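You operate a simulated robot arm through the tools that you are given. There is no shell and no other tool. Be economical: measure what you need, move in short steps, check, and stop when the job is done.

The job below is to be done with a simulated robot arm. You get a single attempt, and the scene is never put back.

TASK
The black and blue cartridges are in each other's wells: swap them back.
Fine: each goes into the well beside the mark of its colour; shut the ink door and press OK.

The check looks at the end state, three seconds after you hand in, the way a careful person would. Anything else that was tipped, shoved, dropped, spilled or broken makes it a failure.

THE ROBOT
A 6-joint arm with a two-finger parallel gripper, fixed in place. Base frame: the origin is at the foot of the arm, x ahead of it, y to its left, z up. Units: mm, rad, N and s.
Its first joint turns from -1.152 to 1.152 rad. Payload 2.45 kg.
The tool frame sits at the grasp point between the pads (the TCP): z along the fingers, y along the line on which they close. The tips reach 24 mm beyond it. The gripper opens to 68 mm. The fingers are 17 mm wide and 10 mm thick; the gripper's body (40 by 70 mm) begins 41 mm behind the TCP.
Orientation is that of the tool frame in the base frame, as [roll, pitch, yaw] about the fixed x, y, z axes, in that order (R = Rz(yaw) Ry(pitch) Rx(roll)). With the fingers straight down and closing along the base's y, the tool's x points along the base's -x, its y along +y and its z along -z.

THE INTERFACE
- The arm moves only by the tool drive_tool. Its argument "plan" is a list of rows, each a list of 3 entries, a list of its own where there are three numbers: the shift along the base's x, y, z in mm, then the turn, a rotation vector about the base's x, y, z in rad, then the opening in per cent of the stroke, from 0 (shut) to 100 (fully open). In form: [[[dx, dy, dz], [rx, ry, rz], grip], ...]. A call has 1 to 8 rows; each row is the pose to reach, as a shift and turn from the pose commanded when the call began. A row lasts 0.2 s, in which the tool goes at most 50 mm and 0.15 rad; a call with a longer step from one row to the next is refused whole, and so is a gripper value outside its range. A pose out of reach is approached as far as the arm can. The call stops where the force on the tool passes 90 N (or 10 N more than at its start, if that is more) or the arm is blocked; 0.2 s more then pass. The fingers move at their own pace (about 108 mm/s each) and stop on an object; they squeeze with about 26 N. The grip force told is the motor's: it shows also when the fingers shut on nothing. Time passes only in rows, and 0.2 s behind the last, so rows that repeat a pose let the fingers close. It gives the time, the measured TCP pose, the force on the tool (base axes), the opening and the grip force at its end, in the units of the frame above (readings bear some noise).
- Cameras (640 x 400 px; columns grow to the right, rows downward): "scene" is fixed at [172.2, 420.4, 1478.2]; the picture's right is [-0.69, -0.72, 0.00], its down [-0.23, 0.23, -0.95] and it looks along [0.68, -0.66, -0.32] (base axes); focal length 274 px, centre (320, 200). "wrist" rides on the gripper at [84, 11, -75] in the tool frame; the picture's right is [-0.13, 0.99, 0.00], its down [-0.60, -0.08, -0.79] and it looks along [-0.79, -0.10, 0.61] (tool axes); focal length 251 px, centre (320, 200).
- capture(camera): a new picture of that camera. It takes no simulated time.
- measure_at(camera, pixels): there is no depth. For up to 12 entries [column, row, z] of the newest picture of that camera ("zoom" is the newest enlarged one), the place [x, y] in the base frame at which the ray of that pixel passes the height z, good to about 2 mm, but the place of the scene camera against the robot may be out by one fixed shift of up to 18 mm in any direction. It takes no simulated time.
- zoom(camera, box): a new picture of the part [left, top, right, bottom] of that camera's present view, enlarged. It takes no simulated time.
- finish_job(): hands the job in; it is judged then, once.

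Keep the steps short. Do not move on a guess: measure, check each grasp and each placing, and mend mistakes. In all there are 80 turns and 38 pictures (those below and enlarged ones count). Leave the gripper open and the arm clear of the work at the hand-in unless told otherwise, and finish with a single line.

The tools are called after "Emit:" by a JSON object that holds its "op" and its "data". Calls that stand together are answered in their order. drive_tool: Moves the arm, as the interface text tells. Its arguments: {"type":"object","properties":{"plan":{"type":"array","items":{"type":"array"}}},"required":["plan"]} The other tools are called the same way: capture (camera) takes a picture; measure_at (camera, pixels) gives the place at which the rays of pixels pass given heights; zoom (camera, box) takes an enlarged picture of a part of a camera's view; finish_job () hands the job in.

At the start:

```text
time_s: 0.0
eef_pos: [432.3, 44.4, 1452.6]
orientation: [3.141, 0.002, 3.139]
contact_force: [0.7, 0.4, 0.8]
opening: 67.9
grip_force: 0.0
```

scene: 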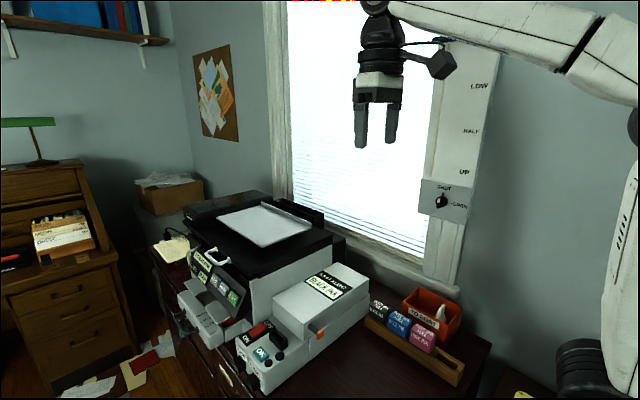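
wrist: 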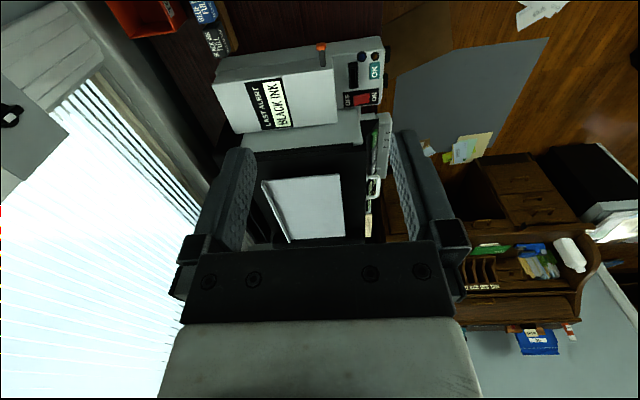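

I see a printer with an ink box (closed lid, "last alert black ink"), buttons, and a rack with spare cartridges. I'll zoom in on these first.

Emit:
{"op": "zoom", "data": {"camera": "scene", "box": [220, 250, 380, 400]}}

Emit:
{"op": "zoom", "data": {"camera": "scene", "box": [340, 270, 500, 390]}}

Emit:
{"op": "zoom", "data": {"camera": "wrist", "box": [190, 0, 410, 160]}}

Emit:
{"op": "zoom", "data": {"camera": "scene", "box": [150, 210, 290, 350]}}

```text
2.67 times, centred on (300, 325) of scene
```

zoom: 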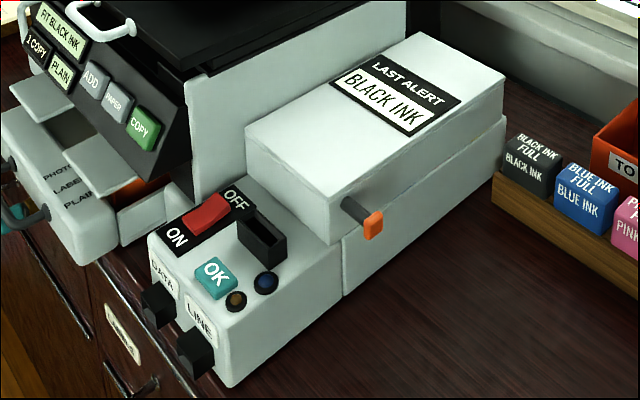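

```text
3.33 times, centred on (420, 330) of scene
```

zoom: 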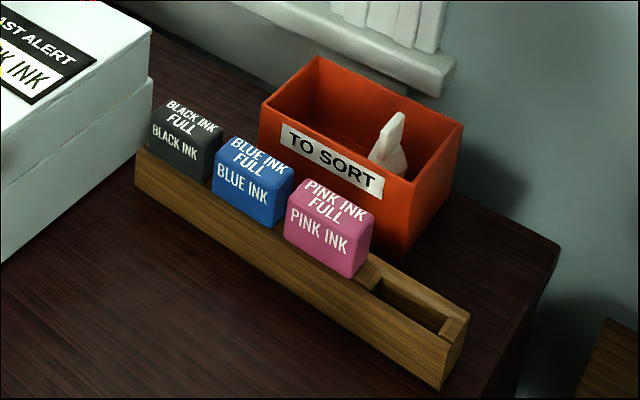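

```text
2.50 times, centred on (300, 80) of wrist
```

zoom: 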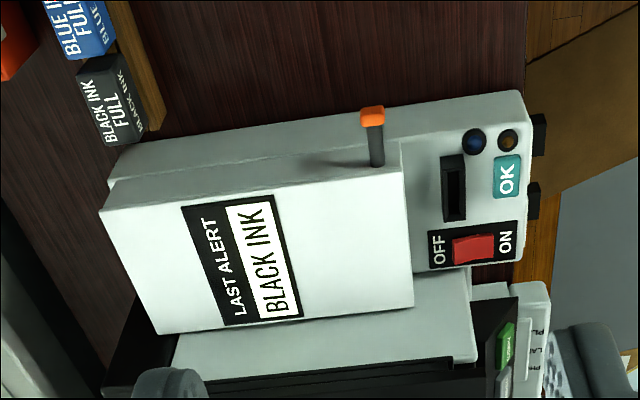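

```text
2.86 times, centred on (220, 280) of scene
```

zoom: 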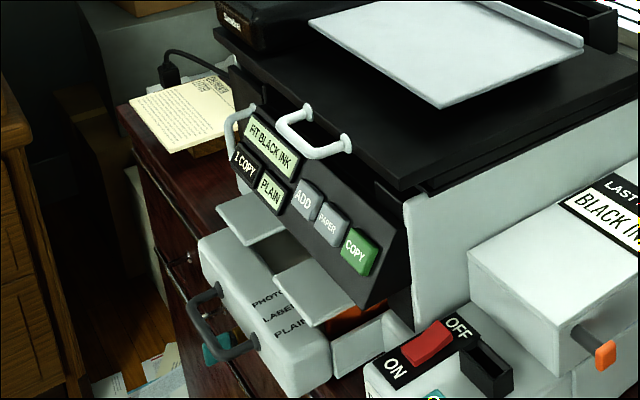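

The ink box's long axis runs along y, and an orange-tipped lever sticks out toward -x. I'll measure rough places from the wrist view at several heights.

Emit:
{"op": "measure_at", "data": {"camera": "wrist", "pixels": [[321, 45, 950], [321, 45, 980], [332, 57, 1000], [337, 122, 1000], [212, 84, 1000], [234, 133, 1000], [375, 70, 950], [371, 101, 950], [216, 34, 930], [272, 100, 1000], [357, 70, 950], [238, 38, 880]]}}

Emit:
{"op": "measure_at", "data": {"camera": "scene", "pixels": [[318, 334, 950], [318, 334, 980], [305, 315, 1000], [275, 290, 1000], [369, 281, 1000], [327, 265, 1000], [262, 353, 950], [389, 308, 930], [415, 320, 930], [305, 350, 880], [350, 285, 1000], [285, 343, 950]]}}

```text
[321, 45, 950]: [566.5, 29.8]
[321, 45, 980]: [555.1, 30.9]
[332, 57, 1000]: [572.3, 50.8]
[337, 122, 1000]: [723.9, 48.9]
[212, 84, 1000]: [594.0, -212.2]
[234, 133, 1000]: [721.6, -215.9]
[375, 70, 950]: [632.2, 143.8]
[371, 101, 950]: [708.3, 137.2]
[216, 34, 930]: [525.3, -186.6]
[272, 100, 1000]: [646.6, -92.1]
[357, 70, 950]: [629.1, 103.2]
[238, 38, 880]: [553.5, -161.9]
```

```text
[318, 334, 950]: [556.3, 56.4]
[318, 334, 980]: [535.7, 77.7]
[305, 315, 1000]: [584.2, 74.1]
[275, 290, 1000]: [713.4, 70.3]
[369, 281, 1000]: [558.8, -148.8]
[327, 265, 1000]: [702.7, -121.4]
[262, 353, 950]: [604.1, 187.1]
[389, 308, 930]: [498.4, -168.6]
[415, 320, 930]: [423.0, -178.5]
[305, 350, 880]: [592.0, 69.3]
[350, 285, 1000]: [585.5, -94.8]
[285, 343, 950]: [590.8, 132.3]
```

I need closer, better views. I'll lower the wrist over free space (z about 1200) and turn nothing.

Emit:
{"op": "drive_tool", "data": {"plan": [[[-10, 0, -45], [0, 0, 0], 100], [[-20, 0, -90], [0, 0, 0], 100], [[-30, -10, -135], [0, 0, 0], 100], [[-40, -20, -180], [0, 0, 0], 100], [[-50, -30, -225], [0, 0, 0], 100], [[-60, -40, -255], [0, 0, 0], 100], [[-60, -40, -255], [0, 0, 0], 100]]}}

Emit:
{"op": "capture", "data": {"camera": "wrist"}}

```text
time_s: 1.6
eef_pos: [373.3, 4.5, 1197.6]
orientation: [3.141, 0.002, 3.141]
contact_force: [0.3, -0.7, 0.3]
opening: 68.1
grip_force: 0.0
```

```text
31 pictures are left
```

wrist: 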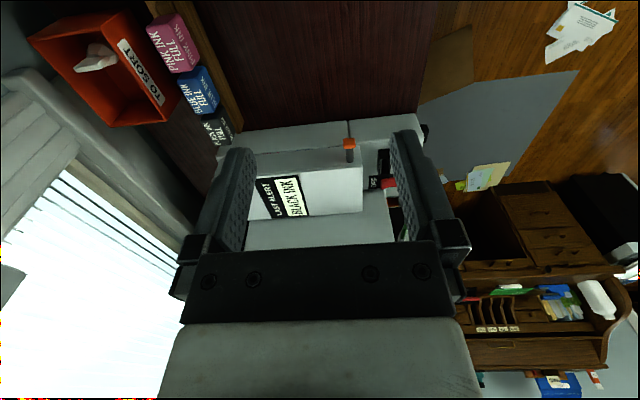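

Triangulating: lever tip at (349,143), lid near corners, box base line.

Emit:
{"op": "measure_at", "data": {"camera": "wrist", "pixels": [[349, 143, 950], [349, 143, 1000], [363, 165, 980], [363, 165, 1020], [363, 213, 980], [363, 213, 1020], [348, 122, 930], [348, 122, 950], [412, 116, 930], [412, 116, 950], [349, 158, 950], [349, 158, 1000]]}}

Emit:
{"op": "zoom", "data": {"camera": "wrist", "box": [200, 80, 440, 230]}}

```text
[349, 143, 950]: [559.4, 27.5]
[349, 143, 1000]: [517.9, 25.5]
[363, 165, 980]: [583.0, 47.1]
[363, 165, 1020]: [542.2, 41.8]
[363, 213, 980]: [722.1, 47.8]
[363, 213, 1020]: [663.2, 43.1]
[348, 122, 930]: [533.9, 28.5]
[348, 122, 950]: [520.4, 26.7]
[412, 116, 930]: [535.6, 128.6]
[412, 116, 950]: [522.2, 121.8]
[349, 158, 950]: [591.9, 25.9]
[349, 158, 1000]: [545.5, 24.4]
```

```text
2.67 times, centred on (320, 155) of wrist
```

zoom: 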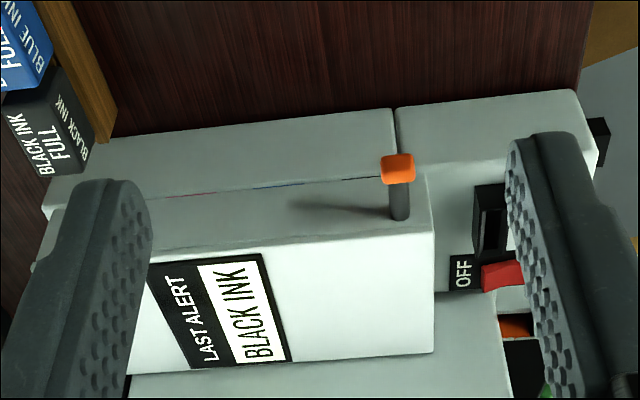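

Lid top is about z 984 with its near edge at x about 579. I need the lever height precisely, so I'll go lower, still well in front of the box.

Emit:
{"op": "drive_tool", "data": {"plan": [[[0, 5, -45], [0, 0, 0], 100], [[0, 10, -90], [0, 0, 0], 100], [[0, 15, -135], [0, 0, 0], 100], [[0, 20, -170], [0, 0, 0], 100], [[0, 20, -170], [0, 0, 0], 100]]}}

Emit:
{"op": "capture", "data": {"camera": "wrist"}}

```text
time_s: 2.8
eef_pos: [375.0, 25.1, 1027.2]
orientation: [3.14, 0.002, 3.139]
contact_force: [0.0, -0.2, 0.8]
opening: 68.1
grip_force: 0.2
```

```text
29 pictures are left
```

wrist: 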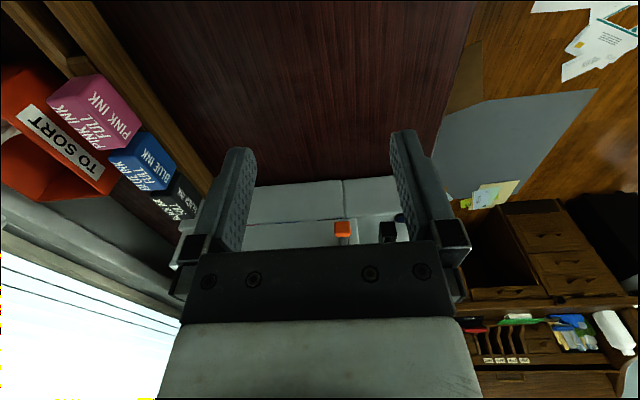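

Emit:
{"op": "zoom", "data": {"camera": "wrist", "box": [240, 160, 440, 260]}}

Emit:
{"op": "measure_at", "data": {"camera": "wrist", "pixels": [[342, 229, 940], [342, 229, 960], [343, 181, 880], [343, 219, 920], [343, 219, 940], [343, 221, 940], [343, 238, 960], [258, 187, 880], [397, 176, 880]]}}

```text
3.20 times, centred on (340, 210) of wrist
```

zoom: 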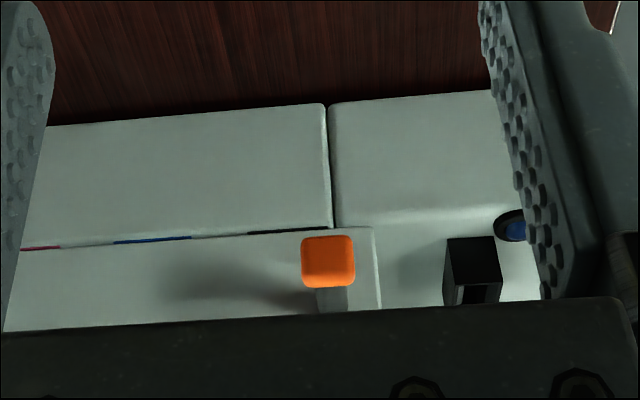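

```text
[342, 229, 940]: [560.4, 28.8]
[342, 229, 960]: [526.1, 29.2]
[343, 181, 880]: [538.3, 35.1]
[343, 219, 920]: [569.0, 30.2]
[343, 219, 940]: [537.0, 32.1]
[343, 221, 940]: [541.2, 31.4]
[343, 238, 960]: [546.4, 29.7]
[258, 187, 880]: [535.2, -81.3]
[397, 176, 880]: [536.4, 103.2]
```

The rays from different views disagree with a 880 table, so I want a steep look-down view to triangulate properly. I'll go up and forward, high over the box.

Emit:
{"op": "drive_tool", "data": {"plan": [[[0, 0, 45], [0, 0, 0], 100], [[10, 0, 90], [0, 0, 0], 100], [[35, 0, 130], [0, 0, 0], 100], [[70, 0, 160], [0, 0, 0], 100], [[110, 0, 180], [0, 0, 0], 100], [[150, 0, 190], [0, 0, 0], 100], [[150, 0, 190], [0, 0, 0], 100]]}}

Emit:
{"op": "zoom", "data": {"camera": "wrist", "box": [200, 0, 440, 150]}}

```text
time_s: 4.4
eef_pos: [524.6, 23.1, 1217.7]
orientation: [3.141, 0.001, 3.139]
contact_force: [-0.4, -0.8, -0.1]
opening: 68.0
grip_force: 0.1
```

```text
2.67 times, centred on (320, 75) of wrist
```

zoom: 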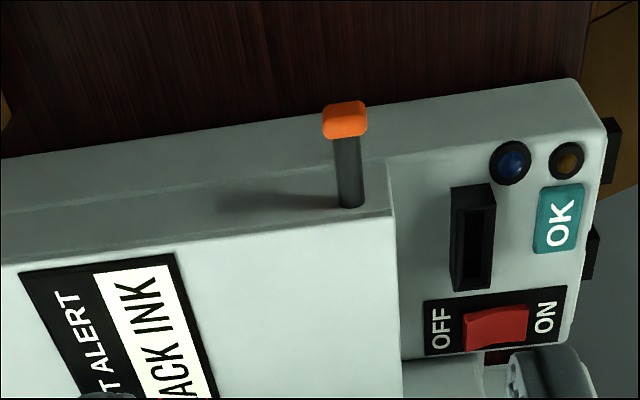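

Emit:
{"op": "measure_at", "data": {"camera": "zoom", "pixels": [[345, 122, 900], [345, 122, 950], [393, 213, 950], [393, 213, 1000], [572, 80, 810], [572, 80, 880], [350, 205, 930], [393, 165, 880], [393, 165, 930], [558, 220, 880], [558, 220, 930], [508, 162, 900]]}}

```text
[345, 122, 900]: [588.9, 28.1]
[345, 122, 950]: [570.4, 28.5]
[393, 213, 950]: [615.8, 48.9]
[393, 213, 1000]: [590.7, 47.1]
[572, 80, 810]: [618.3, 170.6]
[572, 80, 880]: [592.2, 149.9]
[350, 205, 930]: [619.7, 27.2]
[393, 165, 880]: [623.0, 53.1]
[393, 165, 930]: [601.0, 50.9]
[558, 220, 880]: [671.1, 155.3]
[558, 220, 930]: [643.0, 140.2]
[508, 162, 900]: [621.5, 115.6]
```

Consistent now: lever tip about (577, 28, 932), lid near face x about 613, lid top z about 956, and the desk top about z 814 here. Next I'll go above the lever stem (x about 597) and look before descending.

Emit:
{"op": "drive_tool", "data": {"plan": [[[18, 2, -45], [0, 0, 0], 100], [[36, 4, -90], [0, 0, 0], 100], [[54, 5, -130], [0, 0, 0], 100], [[72, 5, -170], [0, 0, 0], 100], [[72, 5, -205], [0, 0, 0], 100], [[72, 5, -205], [0, 0, 0], 100]]}}

Emit:
{"op": "capture", "data": {"camera": "wrist"}}

Emit:
{"op": "zoom", "data": {"camera": "scene", "box": [230, 230, 390, 380]}}

```text
time_s: 5.8
eef_pos: [595.7, 29.0, 1011.0]
orientation: [-3.142, 0.002, 3.139]
contact_force: [-0.2, -0.3, 0.0]
opening: 67.9
grip_force: 0.0
```

```text
26 pictures are left
```

wrist: 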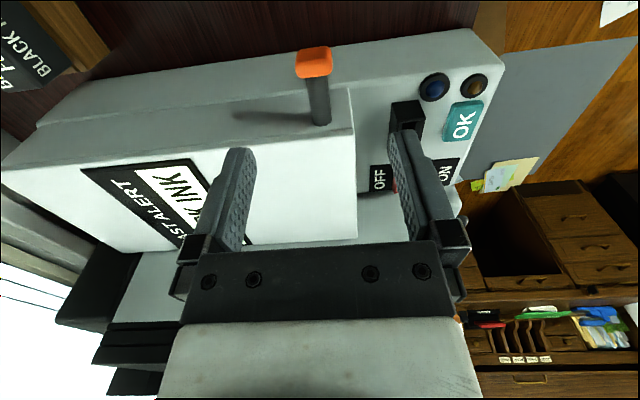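

```text
2.67 times, centred on (310, 305) of scene
```

zoom: 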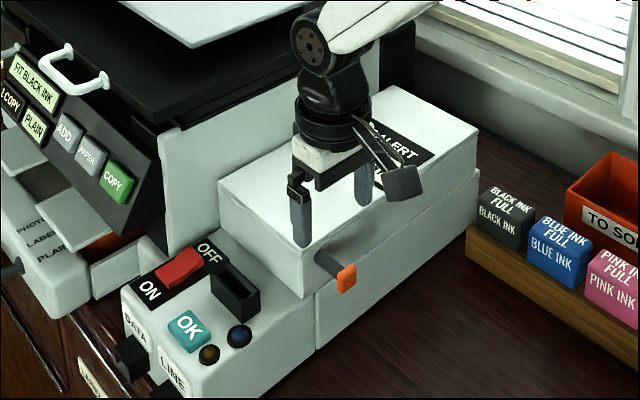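

Emit:
{"op": "measure_at", "data": {"camera": "wrist", "pixels": [[315, 70, 920], [315, 70, 940], [322, 122, 920], [322, 122, 940], [353, 135, 950], [353, 135, 960], [357, 238, 950], [37, 126, 880]]}}

```text
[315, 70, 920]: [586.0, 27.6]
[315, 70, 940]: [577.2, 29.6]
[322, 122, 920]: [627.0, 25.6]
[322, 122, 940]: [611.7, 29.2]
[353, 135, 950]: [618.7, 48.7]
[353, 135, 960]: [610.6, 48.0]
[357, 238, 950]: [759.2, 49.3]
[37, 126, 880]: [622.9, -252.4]
```

Lever stem is at y about 28.5, z about 937, x 588 to 613. I'll descend around it to z 937 with the fingers open, then close.

Emit:
{"op": "drive_tool", "data": {"plan": [[[1, 0, -40], [0, 0, 0], 100], [[1, 0, -74], [0, 0, 0], 100], [[1, 0, -74], [0, 0, 0], 10], [[1, 0, -74], [0, 0, 0], 5], [[1, 0, -74], [0, 0, 0], 5]]}}

Emit:
{"op": "zoom", "data": {"camera": "wrist", "box": [200, 0, 440, 150]}}

```text
time_s: 7.0
eef_pos: [595.6, 27.4, 937.5]
orientation: [-3.141, 0.002, 3.14]
contact_force: [0.1, -21.5, -0.2]
opening: 13.3
grip_force: 33.5
```

```text
2.67 times, centred on (320, 75) of wrist
```

zoom: 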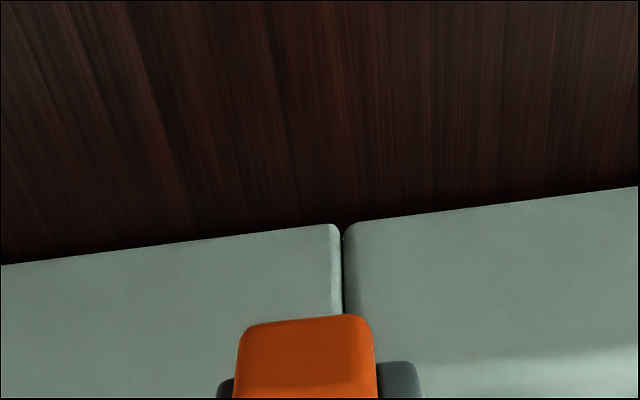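

The stem is held (13.3 mm opening), with a side force of -21 N, so I'll relax y by -2 mm, then lift about 15 mm and see how the lid moves.

Emit:
{"op": "drive_tool", "data": {"plan": [[[1, -2, 0], [0, 0, 0], 5], [[1, -2, 5], [0, 0, 0], 5], [[1, -2, 10], [0, 0, 0], 5], [[1, -2, 16], [0, 0, 0], 5], [[1, -2, 16], [0, 0, 0], 5]]}}

Emit:
{"op": "zoom", "data": {"camera": "scene", "box": [230, 230, 390, 380]}}

```text
time_s: 8.2
eef_pos: [595.2, 28.3, 954.4]
orientation: [3.14, -0.004, -3.141]
contact_force: [-15.8, 2.6, -0.6]
opening: 13.4
grip_force: 32.9
```

```text
2.67 times, centred on (310, 305) of scene
```

zoom: 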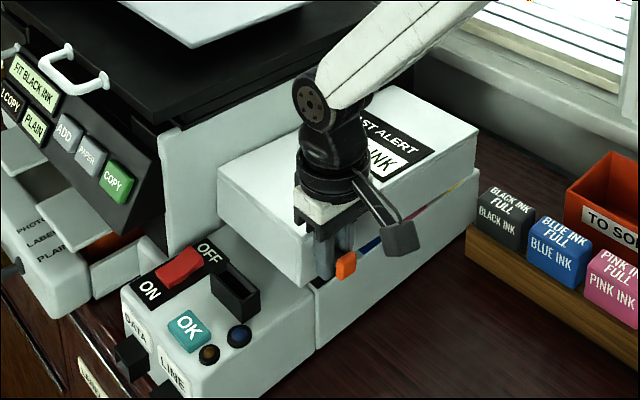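

The near edge rose evenly, so the lid hinges along its far (+x) side. With the tool vertical the fingertips would hit the lid as it turns, so I'll set it back down and regrip further out on the orange tip (x about 586), which can pivot between the pads.

Emit:
{"op": "drive_tool", "data": {"plan": [[[0, 0, -8], [0, 0, 0], 5], [[0, 0, -17], [0, 0, 0], 5], [[0, 0, -17], [0, 0, 0], 60], [[-11, 0, -18], [0, 0, 0], 60], [[-11, 0, -18], [0, 0, 0], 60], [[-11, 0, -18], [0, 0, 0], 5], [[-11, 0, -18], [0, 0, 0], 5], [[-11, 0, -18], [0, 0, 0], 5]]}}

```text
time_s: 10.0
eef_pos: [587.4, 27.9, 936.5]
orientation: [-3.141, 0.004, 3.14]
contact_force: [2.3, 9.0, -1.8]
opening: 21.9
grip_force: 38.3
```

Tip gripped (21.9 mm). Now I'll lift gradually and watch the x force to find the arc.

Emit:
{"op": "drive_tool", "data": {"plan": [[[0, 0, 8], [0, 0, 0], 5], [[0, 0, 16], [0, 0, 0], 5], [[0, 0, 24], [0, 0, 0], 5], [[1, 0, 32], [0, 0, 0], 5], [[1, 0, 32], [0, 0, 0], 5]]}}

```text
time_s: 11.2
eef_pos: [586.5, 28.5, 968.3]
orientation: [3.14, 0.003, 3.14]
contact_force: [2.2, 12.5, -3.3]
opening: 23.7
grip_force: 40.0
```

Forces are small. I'll continue on an arc about (755, 952).

Emit:
{"op": "drive_tool", "data": {"plan": [[[1, 0, 8], [0, 0, 0], 5], [[3, 0, 17], [0, 0, 0], 5], [[6, 0, 27], [0, 0, 0], 5], [[11, 0, 41], [0, 0, 0], 5], [[16, 0, 54], [0, 0, 0], 5], [[16, 0, 54], [0, 0, 0], 5]]}}

Emit:
{"op": "zoom", "data": {"camera": "scene", "box": [230, 220, 390, 370]}}

```text
time_s: 12.6
eef_pos: [604.6, 25.7, 1022.4]
orientation: [-3.141, 0.003, 3.138]
contact_force: [-5.5, -23.1, -5.4]
opening: 22.1
grip_force: 11.3
```

```text
2.67 times, centred on (310, 295) of scene
```

zoom: 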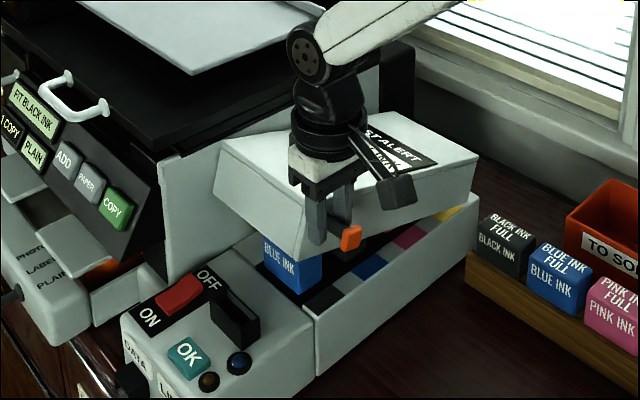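

The well strip shows: blue cartridge in the first well. I'll ease y by -2 and continue the arc.

Emit:
{"op": "drive_tool", "data": {"plan": [[[5, -2, 14], [0, 0, 0], 5], [[12, -2, 27], [0, 0, 0], 5], [[21, -2, 39], [0, 0, 0], 5], [[31, -2, 49], [0, 0, 0], 5], [[42, -2, 59], [0, 0, 0], 5], [[54, -2, 68], [0, 0, 0], 5], [[54, -2, 68], [0, 0, 0], 5]]}}

Emit:
{"op": "zoom", "data": {"camera": "scene", "box": [230, 200, 390, 350]}}

```text
time_s: 13.6
eef_pos: [611.7, 20.2, 1052.7]
orientation: [-3.133, -0.072, 3.133]
contact_force: [-10.5, -15.9, -6.0]
opening: 22.8
grip_force: 11.9
stopped in row 4: the force on the tool passed its limit (the readings are from after the stop); the commanded pose is now the measured one
```

```text
2.67 times, centred on (310, 275) of scene
```

zoom: 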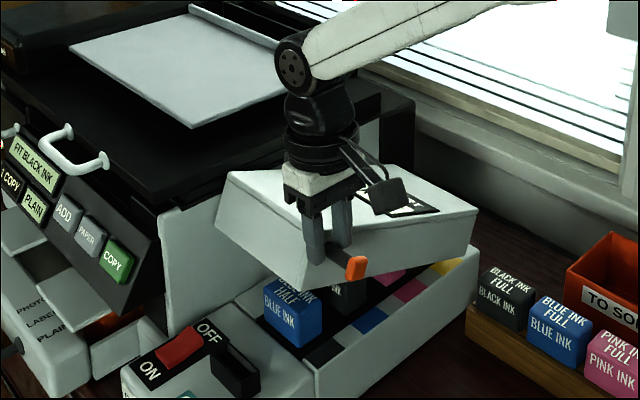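

Correction: in the picture the gap is zero at the -y end and large at the +y end, so the hinge is actually at the -y (window) end, axis along x. The gripper slid along the stem up to the lid face. I'll slide back out along the stem, right the tool, and ease y negative.

Emit:
{"op": "drive_tool", "data": {"plan": [[[-6, -2, 0], [0, -0.03, 0], 5], [[-12, -4, 0], [0, -0.06, 0], 5], [[-18, -6, 0], [0, -0.074, 0], 5], [[-22, -7, 0], [0, -0.074, 0], 5], [[-22, -7, 0], [0, -0.074, 0], 5]]}}

Emit:
{"op": "zoom", "data": {"camera": "wrist", "box": [180, 0, 460, 250]}}

```text
time_s: 14.8
eef_pos: [591.4, 15.8, 1055.6]
orientation: [-3.139, 0.013, 3.133]
contact_force: [2.0, 0.9, 0.3]
opening: 3.2
grip_force: 0.1
```

```text
1.60 times, centred on (320, 125) of wrist
```

zoom: 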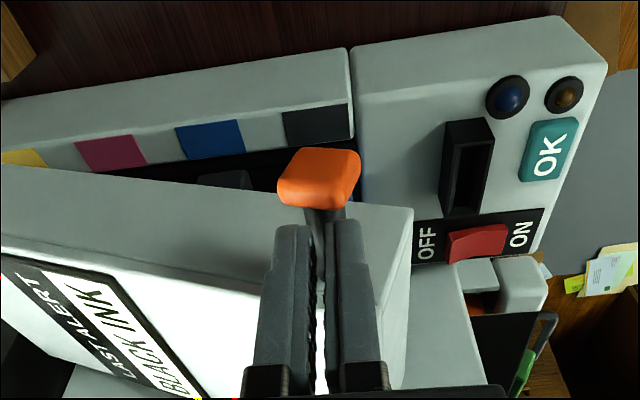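

The grip came off the lever, but the lid seems to remain up. I'll check in the scene view.

Emit:
{"op": "zoom", "data": {"camera": "scene", "box": [230, 200, 390, 350]}}

```text
2.67 times, centred on (310, 275) of scene
```

zoom: 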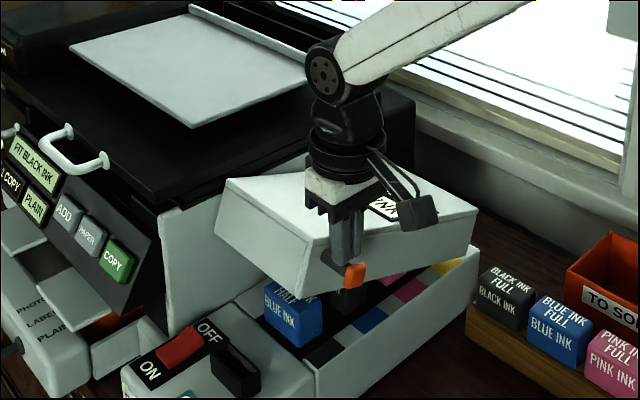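

The lid holds itself at about 20-25 degrees (friction hinge). I'll locate the lever and regrip its round stem at x about 599, then follow an arc in y-z.

Emit:
{"op": "measure_at", "data": {"camera": "zoom", "pixels": [[318, 178, 1020]]}}

Emit:
{"op": "measure_at", "data": {"camera": "wrist", "pixels": [[319, 111, 1000], [319, 111, 1010], [319, 111, 1020], [319, 111, 1030]]}}

```text
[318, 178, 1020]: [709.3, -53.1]
```

```text
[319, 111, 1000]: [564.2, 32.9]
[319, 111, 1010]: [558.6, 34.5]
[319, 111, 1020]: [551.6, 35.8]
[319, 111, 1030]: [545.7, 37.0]
```

The wrist capture was stale; recomputing by hand gives the lever at about y 18, z 1010. I'll open, move to x 599 and down around the stem, then close gently.

Emit:
{"op": "drive_tool", "data": {"plan": [[[2, 2, 0], [0, 0, 0], 60], [[8, 2, 0], [0, 0, 0], 70], [[8, 2, -20], [0, 0, 0], 70], [[8, 2, -43], [0, 0, 0], 70], [[8, 2, -43], [0, 0, 0], 10], [[8, 2, -43], [0, 0, 0], 5], [[8, 2, -43], [0, 0, 0], 5]]}}

Emit:
{"op": "zoom", "data": {"camera": "scene", "box": [230, 200, 390, 350]}}

```text
time_s: 16.4
eef_pos: [599.9, 17.9, 1013.0]
orientation: [-3.138, 0.008, 3.133]
contact_force: [0.6, -5.9, -3.6]
opening: 13.6
grip_force: 33.3
```

```text
2.67 times, centred on (310, 275) of scene
```

zoom: 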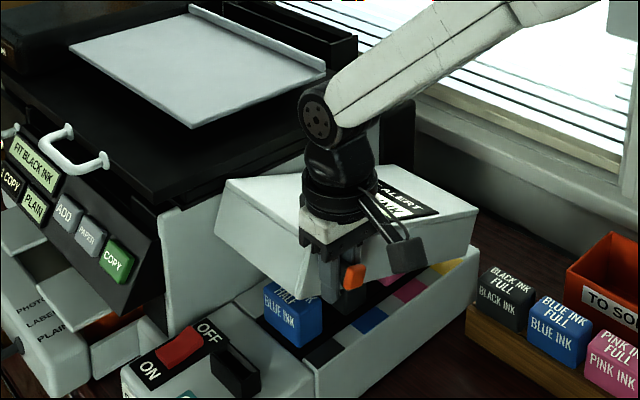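

Stem held (13.6 mm) at (600, 18, 1013). Following an arc about y -234, z about 935, in small steps.

Emit:
{"op": "drive_tool", "data": {"plan": [[[0, -4, 11], [0, 0, 0], 2], [[0, -7, 21], [0, 0, 0], 2], [[0, -12, 32], [0, 0, 0], 2], [[0, -17, 42], [0, 0, 0], 2], [[0, -22, 52], [0, 0, 0], 2], [[0, -28, 62], [0, 0, 0], 2], [[0, -28, 62], [0, 0, 0], 2]]}}

```text
time_s: 18.0
eef_pos: [599.0, -8.4, 1076.0]
orientation: [-3.141, 0.009, 3.135]
contact_force: [-10.3, 18.0, 9.0]
opening: 13.6
grip_force: 33.5
```

Tracking well. The fit moves the hinge to z about 945; continuing the arc.

Emit:
{"op": "drive_tool", "data": {"plan": [[[0, -4, 12], [0, 0, 0], 2], [[0, -11, 24], [0, 0, 0], 2], [[0, -19, 35], [0, 0, 0], 2], [[0, -28, 45], [0, 0, 0], 2], [[0, -38, 55], [0, 0, 0], 2], [[0, -48, 65], [0, 0, 0], 2], [[0, -58, 73], [0, 0, 0], 2], [[0, -58, 73], [0, 0, 0], 2]]}}

```text
time_s: 19.8
eef_pos: [598.8, -69.3, 1148.7]
orientation: [-3.139, 0.009, 3.13]
contact_force: [-13.6, -5.2, -7.8]
opening: 13.4
grip_force: 33.3
```

Forces are low. I'll continue to about 78 degrees.

Emit:
{"op": "drive_tool", "data": {"plan": [[[-1, -10, 8], [0, 0, 0], 2], [[-1, -22, 16], [0, 0, 0], 2], [[-1, -34, 23], [0, 0, 0], 2], [[-1, -46, 29], [0, 0, 0], 2], [[-1, -58, 35], [0, 0, 0], 2], [[-1, -71, 40], [0, 0, 0], 2], [[-1, -84, 45], [0, 0, 0], 2], [[-1, -84, 45], [0, 0, 0], 2]]}}

Emit:
{"op": "capture", "data": {"camera": "scene"}}

```text
time_s: 21.6
eef_pos: [599.7, -150.7, 1194.5]
orientation: [-3.136, 0.017, 3.134]
contact_force: [3.9, 8.7, 20.3]
opening: 13.6
grip_force: 34.0
```

```text
17 pictures are left
```

scene: 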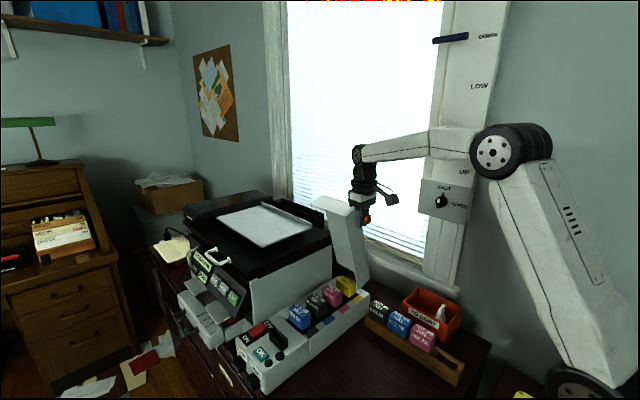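

The lid is about 72 degrees open and four cartridges stand in the wells. A bit further to about 80 degrees, then I release and back off in -x.

Emit:
{"op": "drive_tool", "data": {"plan": [[[0, -14, 3], [0, 0, 0], 2], [[0, -32, 8], [0, 0, 0], 2], [[0, -32, 8], [0, 0, 0], 30], [[0, -32, 8], [0, 0, 0], 60], [[-10, -32, 30], [0, 0, 0], 60], [[-40, -20, 60], [0, 0, 0], 100], [[-80, 10, 60], [0, 0, 0], 100], [[-120, 50, 50], [0, 0, 0], 100]]}}

Emit:
{"op": "drive_tool", "data": {"plan": [[[20, 45, -20], [0, 0, 0], 100], [[40, 85, -45], [0, 0, 0], 100], [[50, 100, -80], [0, 0, 0], 100], [[50, 100, -80], [0, 0, 0], 100]]}}

Emit:
{"op": "capture", "data": {"camera": "wrist"}}

```text
refused: row 8 steps farther than a row can; nothing moved
```

```text
refused: row 1 steps farther than a row can; nothing moved
```

```text
16 pictures are left
```

wrist: 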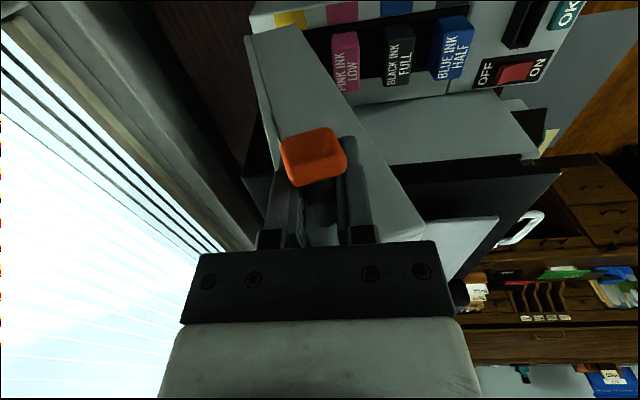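

Both were refused (steps too long), nothing moved. Wrist view: blue "HALF" sits beside the black mark, black "FULL" beside the blue mark. Retrying with shorter steps.

Emit:
{"op": "drive_tool", "data": {"plan": [[[0, -14, 3], [0, 0, 0], 2], [[0, -30, 8], [0, 0, 0], 2], [[0, -30, 8], [0, 0, 0], 40], [[0, -30, 8], [0, 0, 0], 80], [[-2, -30, 30], [0, 0, 0], 80], [[-15, -20, 60], [0, 0, 0], 100], [[-45, 0, 75], [0, 0, 0], 100], [[-75, 30, 75], [0, 0, 0], 100]]}}

Emit:
{"op": "drive_tool", "data": {"plan": [[[0, 40, 0], [0, 0, 0], 100], [[10, 80, -15], [0, 0, 0], 100], [[20, 120, -35], [0, 0, 0], 100], [[30, 130, -75], [0, 0, 0], 100], [[40, 130, -110], [0, 0, 0], 100], [[40, 130, -110], [0, 0, 0], 100]]}}

Emit:
{"op": "capture", "data": {"camera": "wrist"}}

```text
time_s: 23.4
eef_pos: [524.6, -121.4, 1268.3]
orientation: [-3.138, 0.008, 3.133]
contact_force: [0.6, 0.4, 0.2]
opening: 68.0
grip_force: 0.0
```

```text
time_s: 24.8
eef_pos: [564.8, 7.9, 1157.1]
orientation: [-3.137, 0.01, 3.134]
contact_force: [-0.6, -0.1, 0.1]
opening: 67.9
grip_force: 0.1
```

```text
15 pictures are left
```

wrist: 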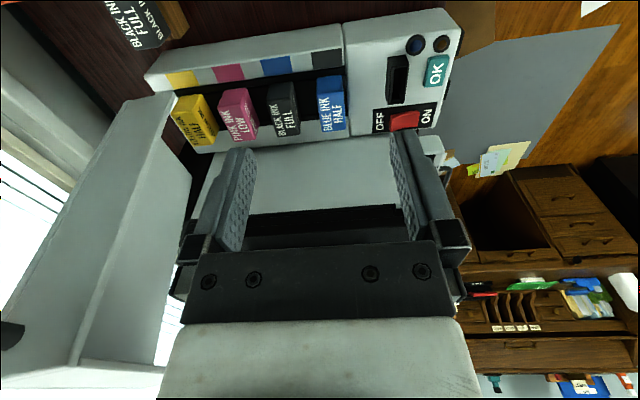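

The lid stays up. I'll zoom in on the wells.

Emit:
{"op": "zoom", "data": {"camera": "wrist", "box": [200, 30, 360, 150]}}

```text
3.33 times, centred on (280, 90) of wrist
```

zoom: 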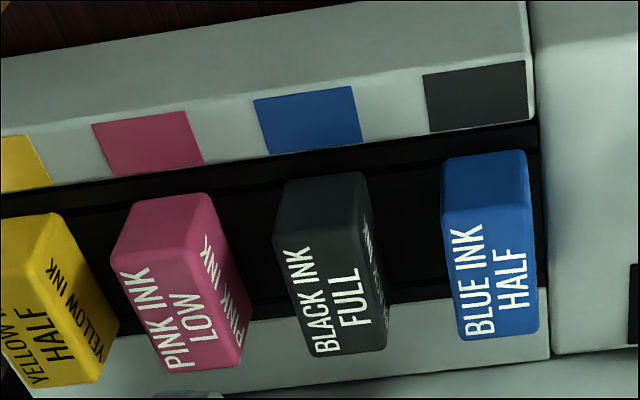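

Emit:
{"op": "measure_at", "data": {"camera": "zoom", "pixels": [[443, 212, 920], [530, 203, 920], [461, 340, 920], [537, 330, 920], [315, 355, 920], [385, 347, 920], [277, 235, 920], [369, 227, 920], [475, 98, 884], [307, 120, 884], [487, 155, 884], [487, 272, 950]]}}

```text
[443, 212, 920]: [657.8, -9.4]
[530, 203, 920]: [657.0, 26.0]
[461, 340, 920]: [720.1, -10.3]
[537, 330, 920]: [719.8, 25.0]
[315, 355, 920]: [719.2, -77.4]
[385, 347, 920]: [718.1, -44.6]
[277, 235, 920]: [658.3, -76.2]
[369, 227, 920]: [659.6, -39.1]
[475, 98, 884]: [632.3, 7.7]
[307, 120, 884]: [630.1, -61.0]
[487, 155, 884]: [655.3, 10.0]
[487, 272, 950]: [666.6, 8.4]
```

Blue is at about (689, 8), 62 x 35 mm; black at about (689, -60), if their tops are near z 920. I need the true height, so a lower view next.

Emit:
{"op": "drive_tool", "data": {"plan": [[[0, -5, -40], [0, 0, 0], 100], [[-5, -15, -80], [0, 0, 0], 100], [[-10, -25, -120], [0, 0, 0], 100], [[-15, -30, -145], [0, 0, 0], 100], [[-15, -30, -145], [0, 0, 0], 100]]}}

Emit:
{"op": "capture", "data": {"camera": "wrist"}}

```text
time_s: 26.0
eef_pos: [548.9, -22.9, 1013.2]
orientation: [-3.138, 0.01, 3.135]
contact_force: [0.2, 0.1, 0.5]
opening: 67.9
grip_force: 0.1
```

```text
13 pictures are left
```

wrist: 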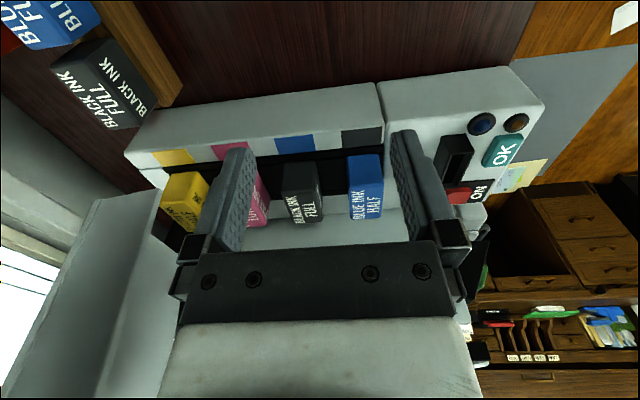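

Emit:
{"op": "measure_at", "data": {"camera": "wrist", "pixels": [[352, 219, 920], [352, 219, 940], [382, 215, 920], [382, 215, 940], [349, 187, 920], [349, 187, 940], [383, 183, 920], [383, 183, 940], [295, 144, 884], [362, 136, 884], [362, 136, 870], [284, 193, 920]]}}

```text
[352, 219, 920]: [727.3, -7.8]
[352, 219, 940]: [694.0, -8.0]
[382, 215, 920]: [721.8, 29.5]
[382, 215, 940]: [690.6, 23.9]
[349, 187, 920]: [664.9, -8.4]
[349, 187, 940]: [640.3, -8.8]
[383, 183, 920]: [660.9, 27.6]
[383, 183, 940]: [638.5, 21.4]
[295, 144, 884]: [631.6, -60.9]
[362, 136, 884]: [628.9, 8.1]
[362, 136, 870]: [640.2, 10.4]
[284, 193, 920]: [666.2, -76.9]
```

Cartridge tops are at z about 926; blue spans x 653-716, centre about (685, 8); black centre about (685, -60). I'll move above blue with a 65% opening and check.

Emit:
{"op": "drive_tool", "data": {"plan": [[[35, 8, 0], [0, 0, 0], 65], [[70, 20, 0], [0, 0, 0], 65], [[105, 28, 0], [0, 0, 0], 65], [[136, 31, -10], [0, 0, 0], 65], [[136, 31, -45], [0, 0, 0], 65], [[136, 31, -45], [0, 0, 0], 65]]}}

Emit:
{"op": "capture", "data": {"camera": "wrist"}}

```text
time_s: 27.4
eef_pos: [684.6, 7.8, 968.6]
orientation: [-3.139, 0.011, 3.132]
contact_force: [-0.3, -0.4, -0.2]
opening: 44.2
grip_force: 0.0
```

```text
12 pictures are left
```

wrist: 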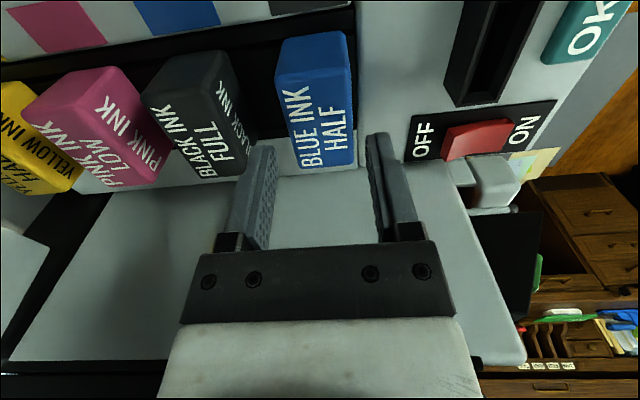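

Emit:
{"op": "measure_at", "data": {"camera": "wrist", "pixels": [[300, 168, 926], [355, 163, 926], [279, 82, 926], [352, 75, 926], [204, 177, 926], [246, 166, 926], [357, 130, 884], [357, 130, 870]]}}

```text
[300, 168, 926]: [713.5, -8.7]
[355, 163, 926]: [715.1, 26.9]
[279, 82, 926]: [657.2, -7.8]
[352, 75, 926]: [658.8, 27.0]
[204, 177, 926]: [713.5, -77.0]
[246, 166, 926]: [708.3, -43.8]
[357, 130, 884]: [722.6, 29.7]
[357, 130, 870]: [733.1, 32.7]
```

Blue's centre is (686, 9). The panel starts at y about 30, so I keep the tips above it: descend to TCP z 911 and close.

Emit:
{"op": "drive_tool", "data": {"plan": [[[1, 1, -25], [0, 0, 0], 65], [[1, 1, -45], [0, 0, 0], 65], [[1, 1, -57], [0, 0, 0], 65], [[1, 1, -57], [0, 0, 0], 40], [[1, 1, -57], [0, 0, 0], 35], [[1, 1, -57], [0, 0, 0], 35]]}}

```text
time_s: 28.8
eef_pos: [687.0, 10.6, 911.3]
orientation: [-3.137, 0.009, 3.133]
contact_force: [-2.3, -11.4, 5.5]
opening: 35.3
grip_force: 26.1
```

Held at 35.3 mm. Lifting straight up, with a y correction of -1.

Emit:
{"op": "drive_tool", "data": {"plan": [[[0, -1, 0], [0, 0, 0], 30], [[0, -1, 15], [0, 0, 0], 30], [[0, -1, 40], [0, 0, 0], 30], [[0, -1, 75], [0, 0, 0], 30], [[0, -1, 110], [0, 0, 0], 30], [[0, -1, 130], [0, 0, 0], 30], [[0, -1, 130], [0, 0, 0], 30]]}}

Emit:
{"op": "zoom", "data": {"camera": "scene", "box": [220, 210, 460, 370]}}

```text
time_s: 30.4
eef_pos: [685.3, 9.2, 1040.6]
orientation: [-3.137, 0.01, 3.134]
contact_force: [0.1, 0.6, -1.4]
opening: 35.3
grip_force: 26.0
```

```text
2.50 times, centred on (340, 290) of scene
```

zoom: 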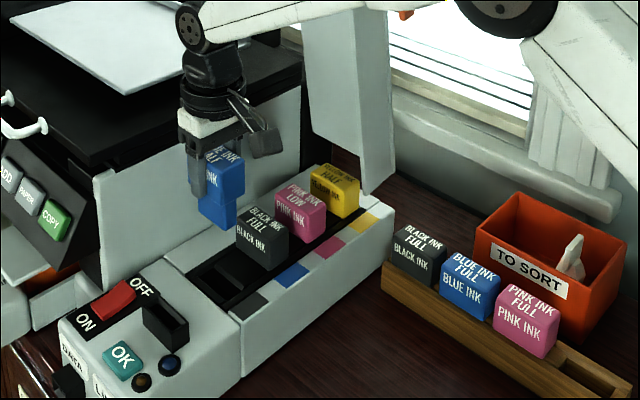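

Blue is out and has a narrower lower part. I'll look closer at its foot to judge whether it can stand on the desk.

Emit:
{"op": "zoom", "data": {"camera": "scene", "box": [265, 255, 345, 345]}}

```text
4.44 times, centred on (305, 300) of scene
```

zoom: 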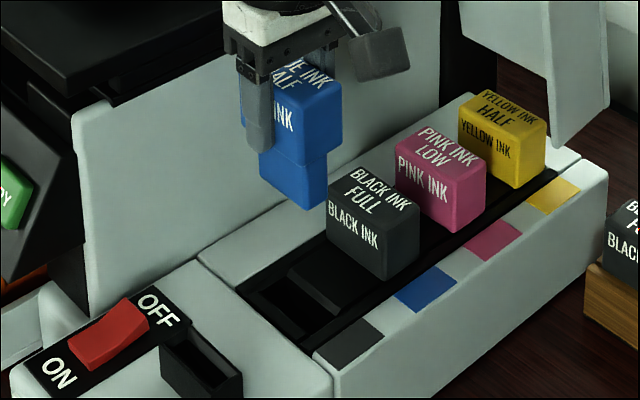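

The foot is flat and nearly full size, so it can stand on the desk. I'll check the desk's extent from the scene picture at z 814.

Emit:
{"op": "measure_at", "data": {"camera": "scene", "pixels": [[488, 345, 814], [465, 395, 814], [360, 380, 814], [345, 350, 814], [320, 395, 814], [366, 328, 814], [460, 385, 814]]}}

```text
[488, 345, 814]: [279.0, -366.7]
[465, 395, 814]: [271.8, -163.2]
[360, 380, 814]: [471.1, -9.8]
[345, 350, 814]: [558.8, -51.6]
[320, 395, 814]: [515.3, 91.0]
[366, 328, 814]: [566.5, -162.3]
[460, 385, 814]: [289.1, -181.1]
```

Desk is clear there. I'll carry blue to (500, -15) at height, then lower to just above the desk.

Emit:
{"op": "drive_tool", "data": {"plan": [[[-45, 0, 0], [0, 0, 0], 30], [[-90, 0, 0], [0, 0, 0], 30], [[-135, -10, 0], [0, 0, 0], 30], [[-180, -20, 0], [0, 0, 0], 30], [[-185, -25, -45], [0, 0, 0], 30], [[-185, -25, -90], [0, 0, 0], 30], [[-185, -25, -130], [0, 0, 0], 30], [[-185, -25, -155], [0, 0, 0], 30]]}}

Emit:
{"op": "zoom", "data": {"camera": "scene", "box": [290, 270, 430, 390]}}

```text
time_s: 32.2
eef_pos: [501.1, -16.9, 885.5]
orientation: [-3.137, 0.011, 3.132]
contact_force: [-0.2, 1.9, -1.1]
opening: 35.5
grip_force: 25.9
```

```text
3.33 times, centred on (360, 330) of scene
```

zoom: 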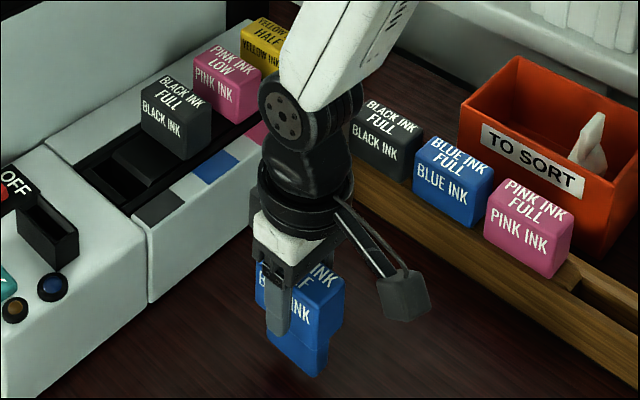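

Clear desk below. Lowering to near contact.

Emit:
{"op": "drive_tool", "data": {"plan": [[[0, 0, -8], [0, 0, 0], 30], [[0, 0, -14], [0, 0, 0], 30], [[0, 0, -17], [0, 0, 0], 30], [[0, 0, -17], [0, 0, 0], 30]]}}

```text
time_s: 33.2
eef_pos: [500.5, -16.3, 869.6]
orientation: [-3.138, 0.011, 3.133]
contact_force: [0.8, -0.5, -0.5]
opening: 35.6
grip_force: 26.9
```

Emit:
{"op": "drive_tool", "data": {"plan": [[[0, 0, -2], [0, 0, 0], 30], [[0, 0, -4], [0, 0, 0], 30], [[0, 0, -6], [0, 0, 0], 30], [[0, 0, -6], [0, 0, 0], 30]]}}

```text
time_s: 34.2
eef_pos: [502.4, -16.2, 863.9]
orientation: [-3.14, 0.014, 3.135]
contact_force: [0.8, 1.3, 22.7]
opening: 35.8
grip_force: 26.3
```

Desk contact (22.7 N). Raise 1 mm, release and lift away.

Emit:
{"op": "drive_tool", "data": {"plan": [[[-1, 0, 1], [0, 0, 0], 35], [[-1, 0, 1], [0, 0, 0], 65], [[-1, 0, 1], [0, 0, 0], 65], [[-1, 0, 20], [0, 0, 0], 65], [[-1, 0, 65], [0, 0, 0], 65], [[-1, 0, 110], [0, 0, 0], 65], [[-1, 0, 150], [0, 0, 0], 65]]}}

Emit:
{"op": "zoom", "data": {"camera": "scene", "box": [260, 250, 420, 390]}}

```text
time_s: 35.8
eef_pos: [500.8, -15.1, 1013.1]
orientation: [-3.139, 0.009, 3.132]
contact_force: [0.2, 0.1, 0.5]
opening: 44.4
grip_force: 0.1
```

```text
2.86 times, centred on (340, 320) of scene
```

zoom: 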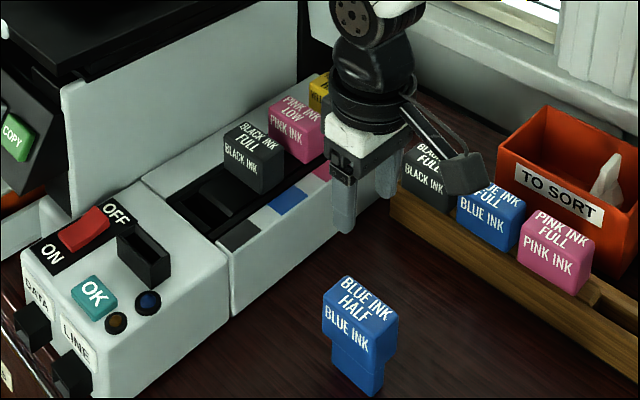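

Blue stands upright. Now the black one at about (686, -60): approach, descend to z 911, close.

Emit:
{"op": "drive_tool", "data": {"plan": [[[45, -10, 0], [0, 0, 0], 65], [[90, -20, 0], [0, 0, 0], 65], [[135, -32, 0], [0, 0, 0], 65], [[180, -44, 0], [0, 0, 0], 65], [[186, -45, -25], [0, 0, 0], 65], [[186, -45, -45], [0, 0, 0], 65], [[186, -45, -45], [0, 0, 0], 65]]}}

Emit:
{"op": "capture", "data": {"camera": "wrist"}}

```text
time_s: 37.4
eef_pos: [685.8, -59.7, 967.3]
orientation: [-3.138, 0.01, 3.131]
contact_force: [0.4, -0.3, 0.1]
opening: 44.2
grip_force: 0.1
```

```text
7 pictures are left
```

wrist: 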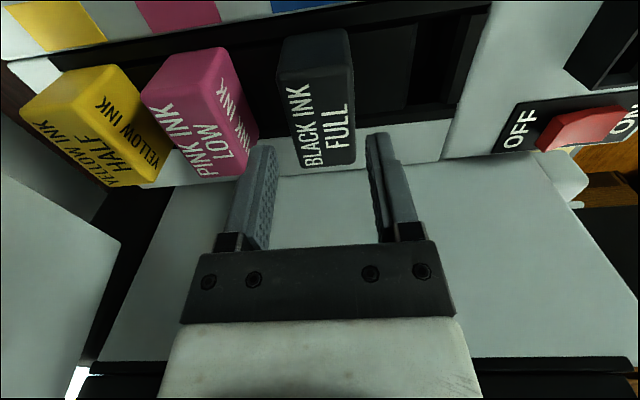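

Emit:
{"op": "measure_at", "data": {"camera": "wrist", "pixels": [[303, 168, 926], [355, 163, 926], [279, 80, 926], [352, 73, 926]]}}

Emit:
{"op": "drive_tool", "data": {"plan": [[[0, 1, -25], [0, 0, 0], 65], [[0, 1, -45], [0, 0, 0], 65], [[0, 1, -57], [0, 0, 0], 65], [[0, 1, -57], [0, 0, 0], 40], [[0, 1, -57], [0, 0, 0], 35], [[0, 1, -57], [0, 0, 0], 35]]}}

```text
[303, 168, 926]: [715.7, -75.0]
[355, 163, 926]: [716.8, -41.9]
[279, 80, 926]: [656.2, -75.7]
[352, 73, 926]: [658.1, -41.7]
```

```text
time_s: 38.8
eef_pos: [685.1, -60.7, 911.3]
orientation: [-3.138, 0.01, 3.134]
contact_force: [1.3, 1.4, 4.3]
opening: 35.5
grip_force: 26.4
```

Black held (35.5 mm). Lift, move +67.5 mm in y to the black-marked well, and hover.

Emit:
{"op": "drive_tool", "data": {"plan": [[[0, 0, 15], [0, 0, 0], 30], [[0, 0, 45], [0, 0, 0], 30], [[0, 0, 75], [0, 0, 0], 30], [[0, 25, 75], [0, 0, 0], 30], [[0, 50, 75], [0, 0, 0], 30], [[0, 67.5, 75], [0, 0, 0], 30], [[0, 67.5, 60], [0, 0, 0], 30], [[0, 67.5, 60], [0, 0, 0], 30]]}}

```text
time_s: 40.6
eef_pos: [686.5, 7.5, 970.9]
orientation: [-3.139, 0.009, 3.132]
contact_force: [-0.5, -0.1, -0.3]
opening: 35.4
grip_force: 25.7
```

At (686.5, 7.5), target about (685.6, 8). Lowering in stages, watching the force.

Emit:
{"op": "drive_tool", "data": {"plan": [[[0, 0, -15], [0, 0, 0], 30], [[0, 0, -25], [0, 0, 0], 30], [[0, 0, -33], [0, 0, 0], 30], [[0, 0, -40], [0, 0, 0], 30], [[0, 0, -40], [0, 0, 0], 30]]}}

```text
time_s: 41.8
eef_pos: [685.0, 7.2, 930.4]
orientation: [-3.139, 0.011, 3.133]
contact_force: [-0.2, -0.4, -0.1]
opening: 35.5
grip_force: 26.1
```

Emit:
{"op": "drive_tool", "data": {"plan": [[[0, 0, -4], [0, 0, 0], 30], [[0, 0, -8], [0, 0, 0], 30], [[0, 0, -12], [0, 0, 0], 30], [[0, 0, -15], [0, 0, 0], 30], [[0, 0, -15], [0, 0, 0], 30]]}}

```text
time_s: 43.0
eef_pos: [685.7, 7.3, 915.6]
orientation: [-3.138, 0.011, 3.133]
contact_force: [0.3, -0.6, -0.1]
opening: 35.7
grip_force: 26.8
```

No resistance: it is inside the well. Last few millimetres.

Emit:
{"op": "drive_tool", "data": {"plan": [[[0, 0, -2], [0, 0, 0], 30], [[0, 0, -4], [0, 0, 0], 30], [[0, 0, -6], [0, 0, 0], 30], [[0, 0, -6], [0, 0, 0], 30]]}}

```text
time_s: 44.0
eef_pos: [686.1, 7.5, 911.9]
orientation: [-3.138, 0.011, 3.132]
contact_force: [-4.1, -0.2, 11.1]
opening: 35.5
grip_force: 26.0
```

Bottomed out at z about 911, the same as the original seating. Release, rise, and go back above blue on the desk.

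Emit:
{"op": "drive_tool", "data": {"plan": [[[0, 0, -5], [0, 0, 0], 65], [[0, 0, -5], [0, 0, 0], 65], [[0, 0, 20], [0, 0, 0], 65], [[0, 0, 60], [0, 0, 0], 65], [[0, 0, 100], [0, 0, 0], 65], [[-45, -5, 100], [0, 0, 0], 65], [[-90, -12, 100], [0, 0, 0], 65], [[-135, -18, 100], [0, 0, 0], 65]]}}

Emit:
{"op": "drive_tool", "data": {"plan": [[[-30, -4, 0], [0, 0, 0], 65], [[-50, -5, -20], [0, 0, 0], 65], [[-50, -5, -60], [0, 0, 0], 65], [[-50, -5, -60], [0, 0, 0], 65]]}}

Emit:
{"op": "zoom", "data": {"camera": "scene", "box": [260, 250, 420, 390]}}

```text
time_s: 45.8
eef_pos: [550.4, -11.2, 1009.4]
orientation: [-3.138, 0.011, 3.136]
contact_force: [-0.7, 0.0, 0.3]
opening: 44.2
grip_force: 0.0
```

```text
time_s: 46.8
eef_pos: [499.7, -16.3, 949.3]
orientation: [-3.139, 0.01, 3.132]
contact_force: [-0.4, 0.5, -0.1]
opening: 44.2
grip_force: 0.0
```

```text
2.86 times, centred on (340, 320) of scene
```

zoom: 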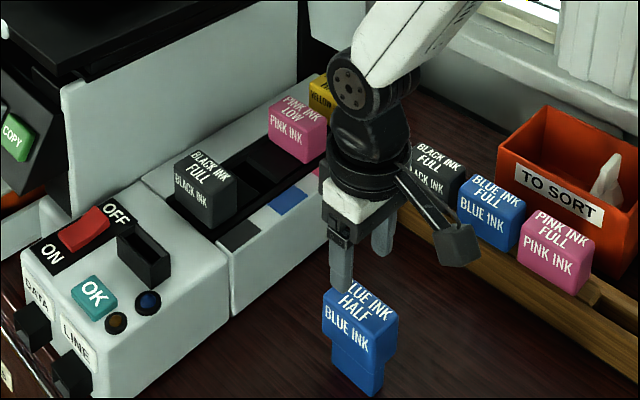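

Black is seated beside the black mark. Descend onto blue at z 865 and grip.

Emit:
{"op": "drive_tool", "data": {"plan": [[[1, 0, -40], [0, 0, 0], 65], [[1, 0, -70], [0, 0, 0], 65], [[1, 0, -84], [0, 0, 0], 65], [[1, 0, -84], [0, 0, 0], 40], [[1, 0, -84], [0, 0, 0], 30], [[1, 0, -84], [0, 0, 0], 30], [[1, 0, -40], [0, 0, 0], 30], [[1, 0, 0], [0, 0, 0], 30]]}}

Emit:
{"op": "drive_tool", "data": {"plan": [[[0, 0, 40], [0, 0, 0], 30], [[40, -10, 65], [0, 0, 0], 30], [[80, -20, 65], [0, 0, 0], 30], [[120, -30, 65], [0, 0, 0], 30], [[160, -40, 65], [0, 0, 0], 30], [[185, -44, 65], [0, 0, 0], 30], [[185, -44, 35], [0, 0, 0], 30], [[185, -44, 35], [0, 0, 0], 30]]}}

```text
time_s: 48.6
eef_pos: [502.0, -14.0, 950.4]
orientation: [-3.139, 0.007, 3.133]
contact_force: [-0.4, -1.0, -0.6]
opening: 35.4
grip_force: 26.2
```

```text
time_s: 50.4
eef_pos: [686.2, -59.4, 984.6]
orientation: [-3.138, 0.01, 3.131]
contact_force: [-0.1, -0.3, -0.8]
opening: 35.7
grip_force: 26.2
```

At (686, -59.4), over the blue-marked well. Lowering in stages.

Emit:
{"op": "drive_tool", "data": {"plan": [[[0, 0, -20], [0, 0, 0], 30], [[0, 0, -38], [0, 0, 0], 30], [[0, 0, -48], [0, 0, 0], 30], [[0, 0, -54], [0, 0, 0], 30], [[0, 0, -54], [0, 0, 0], 30]]}}

Emit:
{"op": "drive_tool", "data": {"plan": [[[0, 0, -4], [0, 0, 0], 30], [[0, 0, -8], [0, 0, 0], 30], [[0, 0, -12], [0, 0, 0], 30], [[0, 0, -12], [0, 0, 0], 30]]}}

```text
time_s: 51.6
eef_pos: [687.9, -58.8, 928.9]
orientation: [-3.138, 0.008, 3.133]
contact_force: [-2.8, 0.7, 0.1]
opening: 35.5
grip_force: 25.8
```

```text
time_s: 52.6
eef_pos: [688.0, -59.7, 919.8]
orientation: [-3.137, 0.009, 3.134]
contact_force: [-3.2, 0.4, -0.4]
opening: 35.4
grip_force: 26.4
```

A slight -3 N in x, so I ease x by -1.5 and lower the last part.

Emit:
{"op": "drive_tool", "data": {"plan": [[[-1.5, 0, 0], [0, 0, 0], 30], [[-1.5, 0, -3], [0, 0, 0], 30], [[-1.5, 0, -6], [0, 0, 0], 30], [[-1.5, 0, -8], [0, 0, 0], 30], [[-1.5, 0, -8], [0, 0, 0], 30]]}}

```text
time_s: 53.8
eef_pos: [685.5, -58.2, 910.5]
orientation: [-3.138, 0.011, 3.134]
contact_force: [0.6, -0.4, 0.8]
opening: 35.4
grip_force: 26.3
```

Emit:
{"op": "drive_tool", "data": {"plan": [[[0, 0, -1.5], [0, 0, 0], 30], [[0, 0, -3], [0, 0, 0], 30], [[0, 0, -3], [0, 0, 0], 30]]}}

```text
time_s: 54.6
eef_pos: [685.6, -59.3, 909.2]
orientation: [-3.138, 0.016, 3.133]
contact_force: [-6.2, -1.0, 22.7]
opening: 36.1
grip_force: 25.8
```

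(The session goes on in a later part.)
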